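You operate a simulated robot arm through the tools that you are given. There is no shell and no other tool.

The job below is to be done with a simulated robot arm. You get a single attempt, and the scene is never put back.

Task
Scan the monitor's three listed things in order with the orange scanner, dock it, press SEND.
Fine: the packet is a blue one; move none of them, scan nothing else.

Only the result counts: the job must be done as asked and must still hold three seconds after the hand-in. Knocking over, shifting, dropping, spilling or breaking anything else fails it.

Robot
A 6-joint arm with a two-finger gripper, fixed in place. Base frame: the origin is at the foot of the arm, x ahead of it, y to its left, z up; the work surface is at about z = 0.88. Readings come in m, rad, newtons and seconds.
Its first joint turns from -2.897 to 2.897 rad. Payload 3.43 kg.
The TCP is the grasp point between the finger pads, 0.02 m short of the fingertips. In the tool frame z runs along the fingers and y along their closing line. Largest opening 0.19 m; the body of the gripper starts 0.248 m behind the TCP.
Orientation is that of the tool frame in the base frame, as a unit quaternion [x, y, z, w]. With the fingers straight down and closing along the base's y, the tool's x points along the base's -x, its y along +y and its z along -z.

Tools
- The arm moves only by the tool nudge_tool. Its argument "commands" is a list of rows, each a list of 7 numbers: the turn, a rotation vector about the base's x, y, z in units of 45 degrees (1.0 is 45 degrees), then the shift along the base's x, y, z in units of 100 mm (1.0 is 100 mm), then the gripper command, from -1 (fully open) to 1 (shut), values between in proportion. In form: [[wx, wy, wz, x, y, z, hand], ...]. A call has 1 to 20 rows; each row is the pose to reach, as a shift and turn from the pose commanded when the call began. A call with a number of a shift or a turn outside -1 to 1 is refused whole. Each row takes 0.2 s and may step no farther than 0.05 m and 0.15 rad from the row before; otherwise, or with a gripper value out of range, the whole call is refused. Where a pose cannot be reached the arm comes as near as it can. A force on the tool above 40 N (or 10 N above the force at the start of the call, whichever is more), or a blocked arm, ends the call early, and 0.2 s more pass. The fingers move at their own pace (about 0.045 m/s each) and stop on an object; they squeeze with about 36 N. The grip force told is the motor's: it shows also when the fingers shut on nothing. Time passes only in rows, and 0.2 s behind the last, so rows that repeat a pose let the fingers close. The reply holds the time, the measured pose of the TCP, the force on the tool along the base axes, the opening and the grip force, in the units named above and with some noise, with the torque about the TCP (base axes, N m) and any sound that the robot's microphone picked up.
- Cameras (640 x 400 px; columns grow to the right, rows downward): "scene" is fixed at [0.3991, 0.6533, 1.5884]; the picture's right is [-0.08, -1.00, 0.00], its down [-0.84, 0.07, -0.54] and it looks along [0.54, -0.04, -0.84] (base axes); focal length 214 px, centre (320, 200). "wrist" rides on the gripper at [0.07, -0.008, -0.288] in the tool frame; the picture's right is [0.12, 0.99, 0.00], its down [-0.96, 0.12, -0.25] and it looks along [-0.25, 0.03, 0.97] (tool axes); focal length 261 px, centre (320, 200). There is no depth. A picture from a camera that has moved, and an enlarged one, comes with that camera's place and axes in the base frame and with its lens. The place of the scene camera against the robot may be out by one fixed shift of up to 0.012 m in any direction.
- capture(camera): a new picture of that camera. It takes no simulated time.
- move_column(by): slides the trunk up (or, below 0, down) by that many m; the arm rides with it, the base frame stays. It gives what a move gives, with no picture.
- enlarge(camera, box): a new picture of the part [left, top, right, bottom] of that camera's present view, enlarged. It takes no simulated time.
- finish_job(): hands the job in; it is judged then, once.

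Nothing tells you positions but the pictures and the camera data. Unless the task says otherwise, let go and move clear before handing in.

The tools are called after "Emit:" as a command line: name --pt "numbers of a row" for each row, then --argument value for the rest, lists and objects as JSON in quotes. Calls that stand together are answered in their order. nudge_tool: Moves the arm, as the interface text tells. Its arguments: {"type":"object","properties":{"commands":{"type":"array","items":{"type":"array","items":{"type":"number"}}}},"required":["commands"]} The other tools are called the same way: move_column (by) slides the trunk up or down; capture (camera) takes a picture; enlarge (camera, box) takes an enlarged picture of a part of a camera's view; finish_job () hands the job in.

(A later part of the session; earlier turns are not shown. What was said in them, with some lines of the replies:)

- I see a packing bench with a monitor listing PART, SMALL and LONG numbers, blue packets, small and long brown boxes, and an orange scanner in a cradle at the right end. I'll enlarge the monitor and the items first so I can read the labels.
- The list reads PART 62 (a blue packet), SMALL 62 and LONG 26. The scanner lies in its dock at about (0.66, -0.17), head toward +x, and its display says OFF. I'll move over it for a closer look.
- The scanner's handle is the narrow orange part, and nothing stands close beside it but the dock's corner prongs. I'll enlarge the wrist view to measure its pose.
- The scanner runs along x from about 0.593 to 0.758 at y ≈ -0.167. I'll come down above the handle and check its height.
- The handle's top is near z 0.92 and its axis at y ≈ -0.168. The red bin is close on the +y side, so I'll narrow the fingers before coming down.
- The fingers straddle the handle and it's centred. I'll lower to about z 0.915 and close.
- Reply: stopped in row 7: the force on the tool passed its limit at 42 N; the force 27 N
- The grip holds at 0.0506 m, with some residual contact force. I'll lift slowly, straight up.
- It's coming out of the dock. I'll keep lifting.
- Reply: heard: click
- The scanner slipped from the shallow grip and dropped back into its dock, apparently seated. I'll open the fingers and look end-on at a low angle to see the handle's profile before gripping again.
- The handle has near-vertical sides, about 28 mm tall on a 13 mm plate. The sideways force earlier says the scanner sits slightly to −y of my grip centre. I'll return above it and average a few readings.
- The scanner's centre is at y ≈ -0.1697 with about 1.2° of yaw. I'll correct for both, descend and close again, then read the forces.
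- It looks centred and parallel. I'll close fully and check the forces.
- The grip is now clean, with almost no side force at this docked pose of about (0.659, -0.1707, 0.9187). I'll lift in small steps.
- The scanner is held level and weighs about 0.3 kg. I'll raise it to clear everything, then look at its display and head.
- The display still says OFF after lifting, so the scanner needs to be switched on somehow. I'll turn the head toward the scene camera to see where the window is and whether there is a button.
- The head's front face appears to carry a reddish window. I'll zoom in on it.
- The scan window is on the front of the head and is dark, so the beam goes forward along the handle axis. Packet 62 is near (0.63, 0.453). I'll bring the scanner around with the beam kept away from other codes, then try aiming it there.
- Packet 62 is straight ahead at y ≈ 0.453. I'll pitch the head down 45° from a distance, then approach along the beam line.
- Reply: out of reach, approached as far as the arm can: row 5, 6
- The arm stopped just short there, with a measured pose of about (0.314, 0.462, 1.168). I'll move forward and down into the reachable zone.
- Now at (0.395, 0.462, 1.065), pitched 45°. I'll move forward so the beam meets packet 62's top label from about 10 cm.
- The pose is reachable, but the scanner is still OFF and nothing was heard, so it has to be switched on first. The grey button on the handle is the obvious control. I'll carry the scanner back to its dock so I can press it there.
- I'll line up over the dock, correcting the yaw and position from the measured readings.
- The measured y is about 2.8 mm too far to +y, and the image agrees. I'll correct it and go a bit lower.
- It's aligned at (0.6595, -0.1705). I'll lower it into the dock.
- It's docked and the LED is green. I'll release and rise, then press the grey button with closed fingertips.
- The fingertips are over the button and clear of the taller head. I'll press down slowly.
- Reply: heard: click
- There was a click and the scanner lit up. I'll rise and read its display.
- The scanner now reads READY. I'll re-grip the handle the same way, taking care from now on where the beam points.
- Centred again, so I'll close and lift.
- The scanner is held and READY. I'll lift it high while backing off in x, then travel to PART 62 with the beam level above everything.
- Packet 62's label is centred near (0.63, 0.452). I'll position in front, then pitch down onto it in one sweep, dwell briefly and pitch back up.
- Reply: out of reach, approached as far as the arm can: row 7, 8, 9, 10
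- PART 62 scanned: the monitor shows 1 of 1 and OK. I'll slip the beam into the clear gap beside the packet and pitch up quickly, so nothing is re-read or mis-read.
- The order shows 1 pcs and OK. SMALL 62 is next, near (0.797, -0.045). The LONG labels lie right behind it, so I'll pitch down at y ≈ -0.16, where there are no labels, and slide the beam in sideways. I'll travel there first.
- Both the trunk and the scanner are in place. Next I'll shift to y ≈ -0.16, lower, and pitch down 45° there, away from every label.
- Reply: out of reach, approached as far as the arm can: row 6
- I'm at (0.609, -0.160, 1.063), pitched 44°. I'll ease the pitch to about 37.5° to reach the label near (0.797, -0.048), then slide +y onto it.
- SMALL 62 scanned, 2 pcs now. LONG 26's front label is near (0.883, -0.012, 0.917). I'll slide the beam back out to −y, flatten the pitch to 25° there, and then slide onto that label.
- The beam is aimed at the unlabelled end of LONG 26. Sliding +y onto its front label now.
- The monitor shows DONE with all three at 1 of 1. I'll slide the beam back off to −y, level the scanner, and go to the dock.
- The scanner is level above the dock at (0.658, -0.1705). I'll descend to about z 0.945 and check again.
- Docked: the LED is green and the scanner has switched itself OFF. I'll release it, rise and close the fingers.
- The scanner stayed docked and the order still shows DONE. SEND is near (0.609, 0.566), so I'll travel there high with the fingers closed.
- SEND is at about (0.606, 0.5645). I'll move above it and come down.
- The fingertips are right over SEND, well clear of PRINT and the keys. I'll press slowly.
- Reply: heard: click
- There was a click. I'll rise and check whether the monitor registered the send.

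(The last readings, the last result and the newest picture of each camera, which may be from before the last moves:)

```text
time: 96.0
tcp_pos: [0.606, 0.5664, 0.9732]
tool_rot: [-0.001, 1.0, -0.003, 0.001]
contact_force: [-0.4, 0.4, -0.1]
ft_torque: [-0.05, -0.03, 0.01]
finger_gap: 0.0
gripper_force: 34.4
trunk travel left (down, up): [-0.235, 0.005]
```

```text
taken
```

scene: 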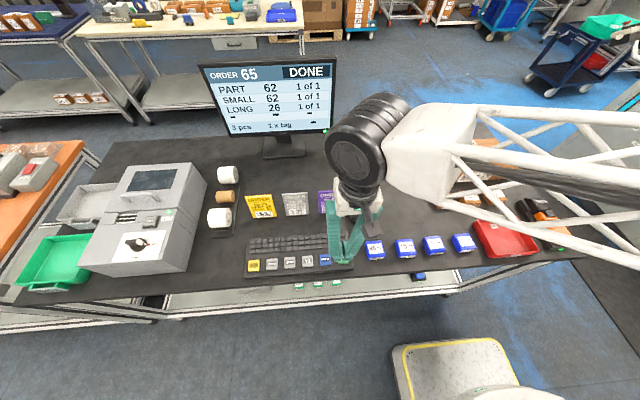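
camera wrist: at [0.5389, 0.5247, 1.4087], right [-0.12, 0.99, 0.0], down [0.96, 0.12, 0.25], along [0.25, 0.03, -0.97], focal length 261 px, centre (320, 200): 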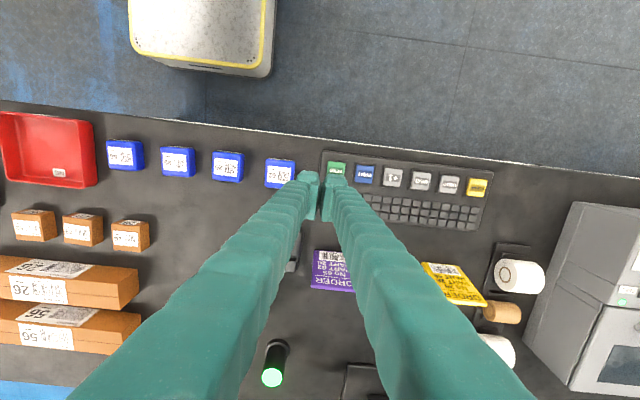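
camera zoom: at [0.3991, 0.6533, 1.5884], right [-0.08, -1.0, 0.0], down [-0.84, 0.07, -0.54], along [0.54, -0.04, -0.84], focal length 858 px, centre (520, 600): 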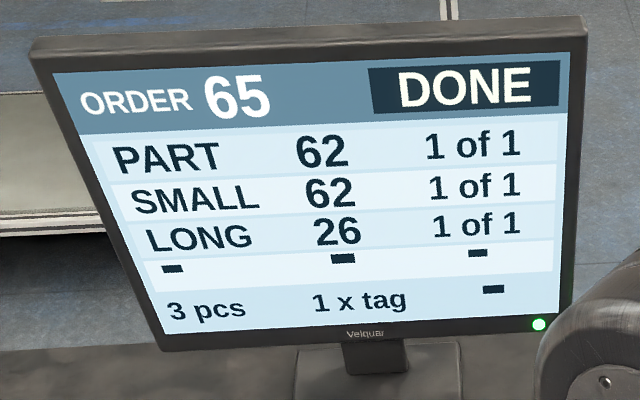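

The monitor still says DONE. I'll wait a moment in case it updates late, then look again.

Emit:
nudge_tool --pt "0 0 0 0 0 0.2 1" --pt "0 0 0 0 0 0.4 1" --pt "0 0 0 0 0 0.4 1" --pt "0 0 0 0 0 0.4 1" --pt "0 0 0 0 0 0.4 1" --pt "0 0 0 0 0 0.4 1"

Emit:
enlarge --camera "scene" --box '[190, 50, 350, 150]'

Emit:
enlarge --camera "scene" --box '[230, 210, 370, 290]'

Emit:
enlarge --camera "wrist" --box '[260, 130, 400, 230]'

```text
time: 97.4
tcp_pos: [0.6062, 0.5664, 1.0114]
tool_rot: [-0.001, 1.0, -0.002, 0.001]
contact_force: [0.4, 0.9, 0.2]
ft_torque: [-0.02, 0.01, -0.03]
finger_gap: 0.0
gripper_force: 34.6
trunk travel left (down, up): [-0.235, 0.005]
```

```text
4.00 times, centred on (270, 100) of scene
camera zoom: at [0.3991, 0.6533, 1.5884], right [-0.08, -1.0, 0.0], down [-0.84, 0.07, -0.54], along [0.54, -0.04, -0.84], focal length 858 px, centre (520, 600)
```

zoom: 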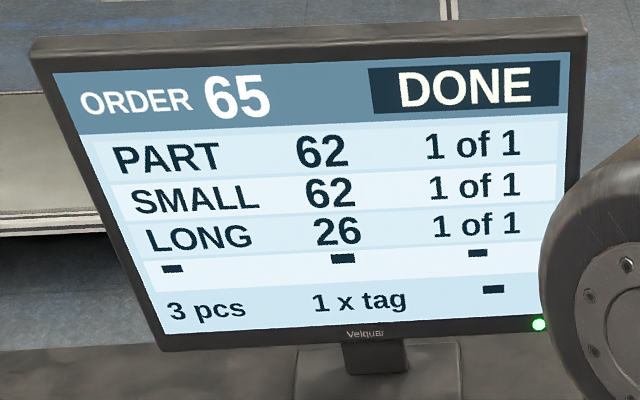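

```text
4.57 times, centred on (300, 250) of scene
camera zoom: at [0.3991, 0.6533, 1.5884], right [-0.08, -1.0, 0.0], down [-0.84, 0.07, -0.54], along [0.54, -0.04, -0.84], focal length 980 px, centre (411, -29)
```

zoom: 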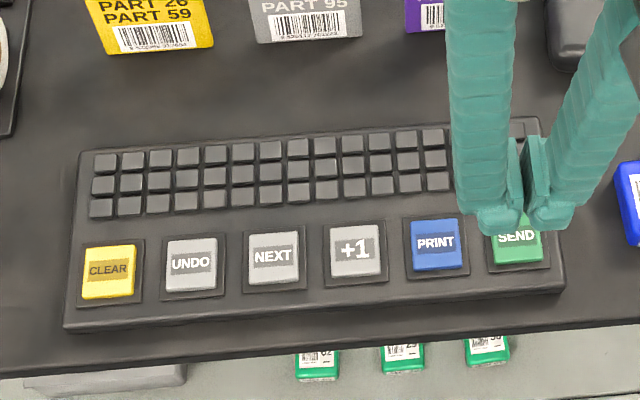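

```text
4.00 times, centred on (330, 180) of wrist
camera zoom: at [0.5349, 0.5605, 1.2991], right [-0.12, 0.99, 0.0], down [0.96, 0.12, 0.25], along [0.25, 0.03, -0.97], focal length 1043 px, centre (280, 280)
```

zoom: 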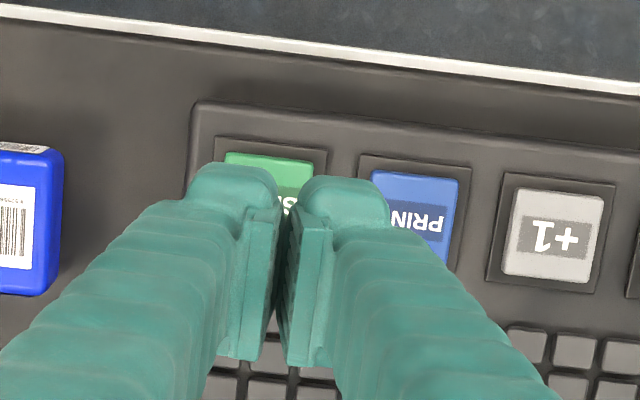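

Emit:
nudge_tool --pt "0 0 0 0 -0.3 0.2 1" --pt "0 0 0 0 -0.6 0.4 1" --pt "0 0 0 0 -0.6 0.4 1" --pt "0 0 0 0 -0.6 0.4 1" --pt "0 0 0 0 -0.6 0.4 1" --pt "0 0 0 0 -0.6 0.4 1" --pt "0 0 0 0 -0.6 0.4 1" --pt "0 0 0 0 -0.6 0.4 1" --pt "0 0 0 0 -0.6 0.4 1" --pt "0 0 0 0 -0.6 0.4 1"

Emit:
enlarge --camera "scene" --box '[190, 50, 350, 150]'

Emit:
enlarge --camera "scene" --box '[60, 150, 240, 290]'

Emit:
enlarge --camera "scene" --box '[510, 190, 590, 260]'

Emit:
enlarge --camera "scene" --box '[300, 220, 380, 280]'

```text
time: 99.6
tcp_pos: [0.6059, 0.5053, 1.053]
tool_rot: [0.0, 1.0, -0.003, 0.0]
contact_force: [0.4, -0.5, -0.1]
ft_torque: [-0.02, 0.02, 0.01]
finger_gap: 0.0001
gripper_force: 34.0
trunk travel left (down, up): [-0.235, 0.005]
```

```text
4.00 times, centred on (270, 100) of scene
camera zoom: at [0.3991, 0.6533, 1.5884], right [-0.08, -1.0, 0.0], down [-0.84, 0.07, -0.54], along [0.54, -0.04, -0.84], focal length 858 px, centre (520, 600)
```

zoom: 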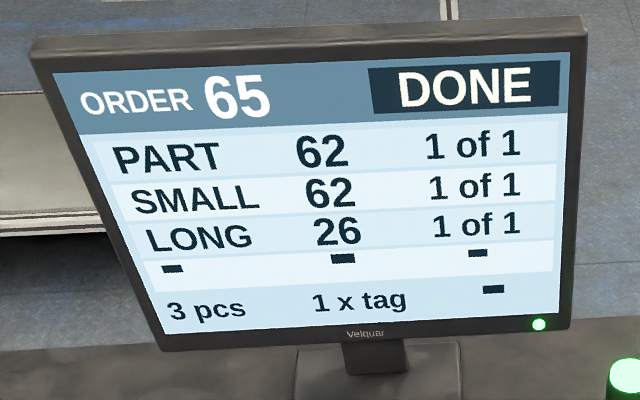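

```text
2.86 times, centred on (150, 220) of scene
camera zoom: at [0.3991, 0.6533, 1.5884], right [-0.08, -1.0, 0.0], down [-0.84, 0.07, -0.54], along [0.54, -0.04, -0.84], focal length 613 px, centre (806, 143)
```

zoom: 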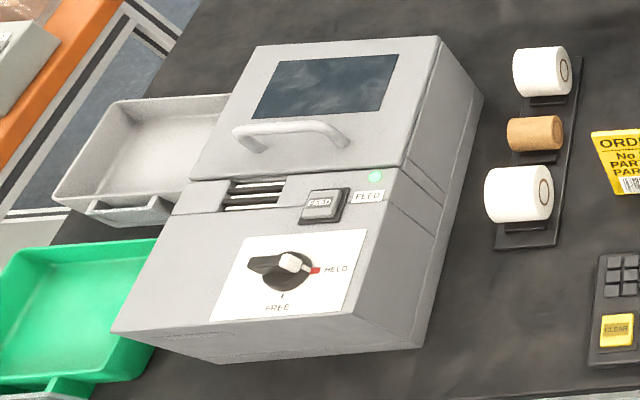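

```text
5.71 times, centred on (550, 225) of scene
camera zoom: at [0.3991, 0.6533, 1.5884], right [-0.08, -1.0, 0.0], down [-0.84, 0.07, -0.54], along [0.54, -0.04, -0.84], focal length 1226 px, centre (-994, 57)
```

zoom: 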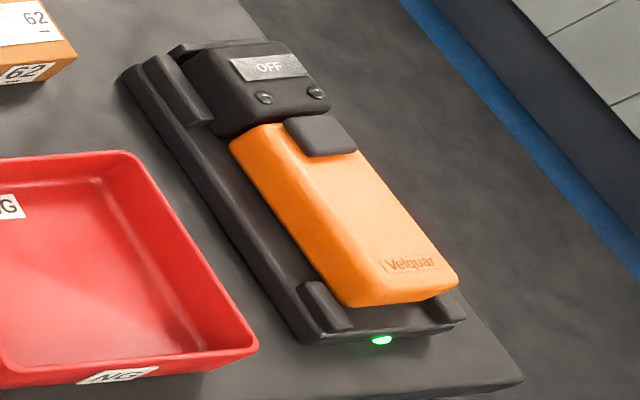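

```text
6.67 times, centred on (340, 250) of scene
camera zoom: at [0.3991, 0.6533, 1.5884], right [-0.08, -1.0, 0.0], down [-0.84, 0.07, -0.54], along [0.54, -0.04, -0.84], focal length 1430 px, centre (187, -133)
```

zoom: 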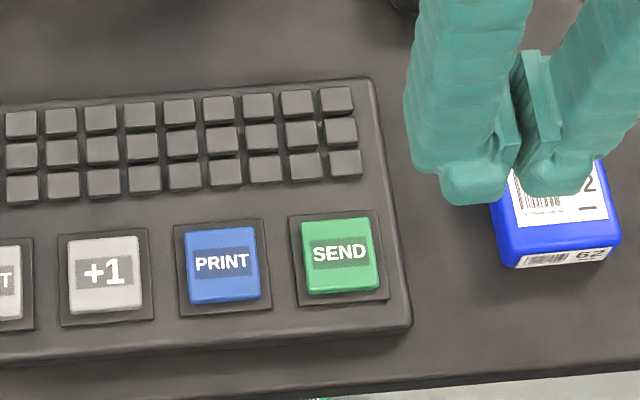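

SEND clearly hasn't registered: the monitor is unchanged and that first contact was only about 1 N. I'll go back and press deeper.

Emit:
nudge_tool --pt "0 0 0 0 0.3 0 1" --pt "0 0 0 0 0.59 0 1" --pt "0 0 0 0 0.59 -0.4 1" --pt "0 0 0 0 0.59 -0.8 1" --pt "0 0 0 0 0.59 -1 1" --pt "0 0 0 0 0.59 -1 1"

Emit:
nudge_tool --pt "0 0 0 0 0 -0.15 1" --pt "0 0 0 0 0 -0.25 1" --pt "0 0 0 0 0 -0.29 1" --pt "0 0 0 0 0 -0.32 1" --pt "0 0 0 0 0 -0.35 1"

Emit:
enlarge --camera "scene" --box '[190, 50, 350, 150]'

Emit:
enlarge --camera "wrist" --box '[260, 130, 400, 230]'

```text
time: 101.0
tcp_pos: [0.6048, 0.5641, 0.9517]
tool_rot: [-0.002, 1.0, -0.002, 0.001]
contact_force: [0.6, -1.0, 0.9]
ft_torque: [0.01, -0.01, -0.02]
finger_gap: 0.0
gripper_force: 34.6
trunk travel left (down, up): [-0.235, 0.005]
```

```text
time: 102.2
tcp_pos: [0.605, 0.5652, 0.9195]
tool_rot: [-0.001, 1.0, -0.002, 0.001]
contact_force: [-4.3, -5.0, 12.0]
ft_torque: [-0.04, 0.06, 0.03]
finger_gap: 0.0059
gripper_force: 34.7
trunk travel left (down, up): [-0.235, 0.005]
heard: click
```

```text
4.00 times, centred on (270, 100) of scene
camera zoom: at [0.3991, 0.6533, 1.5884], right [-0.08, -1.0, 0.0], down [-0.84, 0.07, -0.54], along [0.54, -0.04, -0.84], focal length 858 px, centre (520, 600)
```

zoom: 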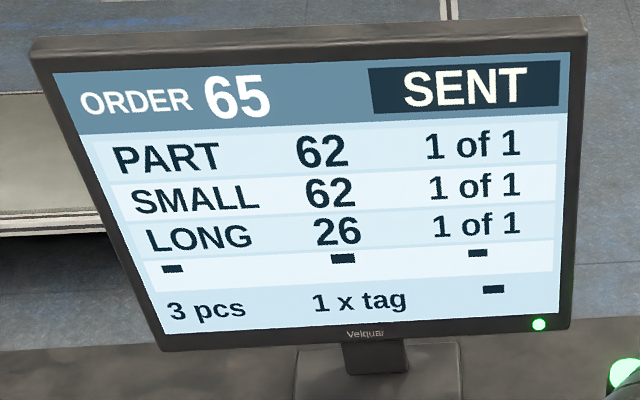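

```text
4.00 times, centred on (330, 180) of wrist
camera zoom: at [0.5344, 0.5598, 1.207], right [-0.12, 0.99, 0.0], down [0.96, 0.12, 0.25], along [0.25, 0.03, -0.97], focal length 1043 px, centre (280, 280)
```

zoom: 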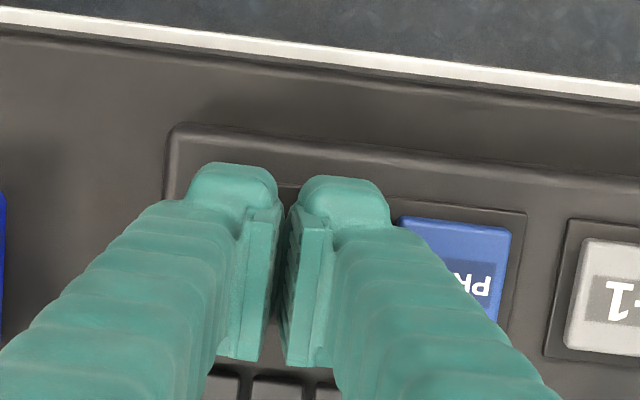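

The monitor reads SENT. I'll lift straight off and move clear, then check everything before handing in.

Emit:
nudge_tool --pt "0 0 0 0 0 0.2 1" --pt "0 0 0 0 0 0.6 1" --pt "0 0 0 0 0 1 1"

Emit:
nudge_tool --pt "0 0 0 -0.2 -0.2 0.4 1" --pt "0 0 0 -0.5 -0.4 0.7 1" --pt "0 0 0 -0.8 -0.6 1 1" --pt "0 0 0 -1 -0.8 1 1"

Emit:
capture --camera "scene"

Emit:
enlarge --camera "scene" --box '[350, 130, 590, 280]'

Emit:
enlarge --camera "scene" --box '[190, 50, 350, 150]'

```text
time: 103.0
tcp_pos: [0.6042, 0.5654, 1.0183]
tool_rot: [-0.001, 1.0, -0.003, 0.0]
contact_force: [-0.4, 0.2, -0.3]
ft_torque: [-0.02, 0.03, -0.01]
finger_gap: 0.0001
gripper_force: 34.8
trunk travel left (down, up): [-0.235, 0.005]
```

```text
time: 104.0
tcp_pos: [0.5029, 0.4843, 1.1207]
tool_rot: [-0.001, 1.0, -0.002, 0.002]
contact_force: [0.2, -0.2, -1.4]
ft_torque: [-0.05, 0.11, 0.01]
finger_gap: 0.0
gripper_force: 34.3
trunk travel left (down, up): [-0.235, 0.005]
```

```text
taken
```

scene: 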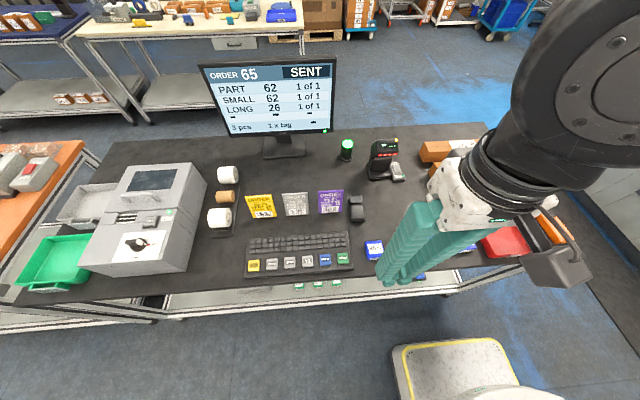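

```text
2.67 times, centred on (470, 205) of scene
camera zoom: at [0.3991, 0.6533, 1.5884], right [-0.08, -1.0, 0.0], down [-0.84, 0.07, -0.54], along [0.54, -0.04, -0.84], focal length 572 px, centre (-80, 187)
```

zoom: 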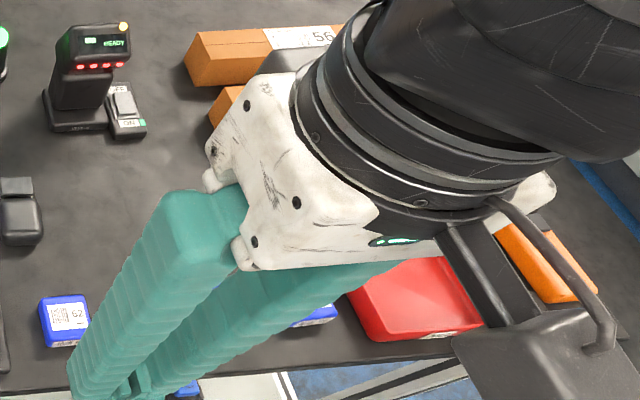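

```text
4.00 times, centred on (270, 100) of scene
camera zoom: at [0.3991, 0.6533, 1.5884], right [-0.08, -1.0, 0.0], down [-0.84, 0.07, -0.54], along [0.54, -0.04, -0.84], focal length 858 px, centre (520, 600)
```

zoom: 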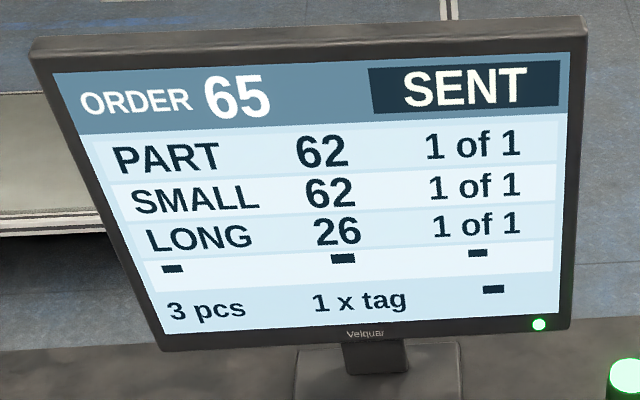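

The order shows SENT with 3 pcs, each 1 of 1. The scanner sat docked with its LED green when I last had a clear view, nothing on the bench has moved, and the arm is empty and clear. I'm handing in.

Emit:
finish_job

```text
The job is handed in.
```

The order is sent. The monitor shows SENT for order 65, with 3 pcs and each line at 1 of 1. The hand-in was accepted, but no verdict came back.

- **Scans:** I read PART 62 (the blue packet), then SMALL 62, then LONG 26. Nothing else registered on the monitor.
- **Scanner:** It's back in its dock with the green light on. It switched itself off when docked.
- **SEND:** The first press was too light to register, so I pressed again harder and the monitor changed to SENT.

On my first attempt to lift the scanner, it slipped out of the gripper and dropped a short way back into its dock. It was off at the time and worked normally afterwards. I had to press its grey button to switch it on before it would scan.

In the pictures I checked, none of the listed items or anything else on the bench had moved. In the last view before hand-in, the arm hid part of the bench, including the scanner head and some of the boxes.
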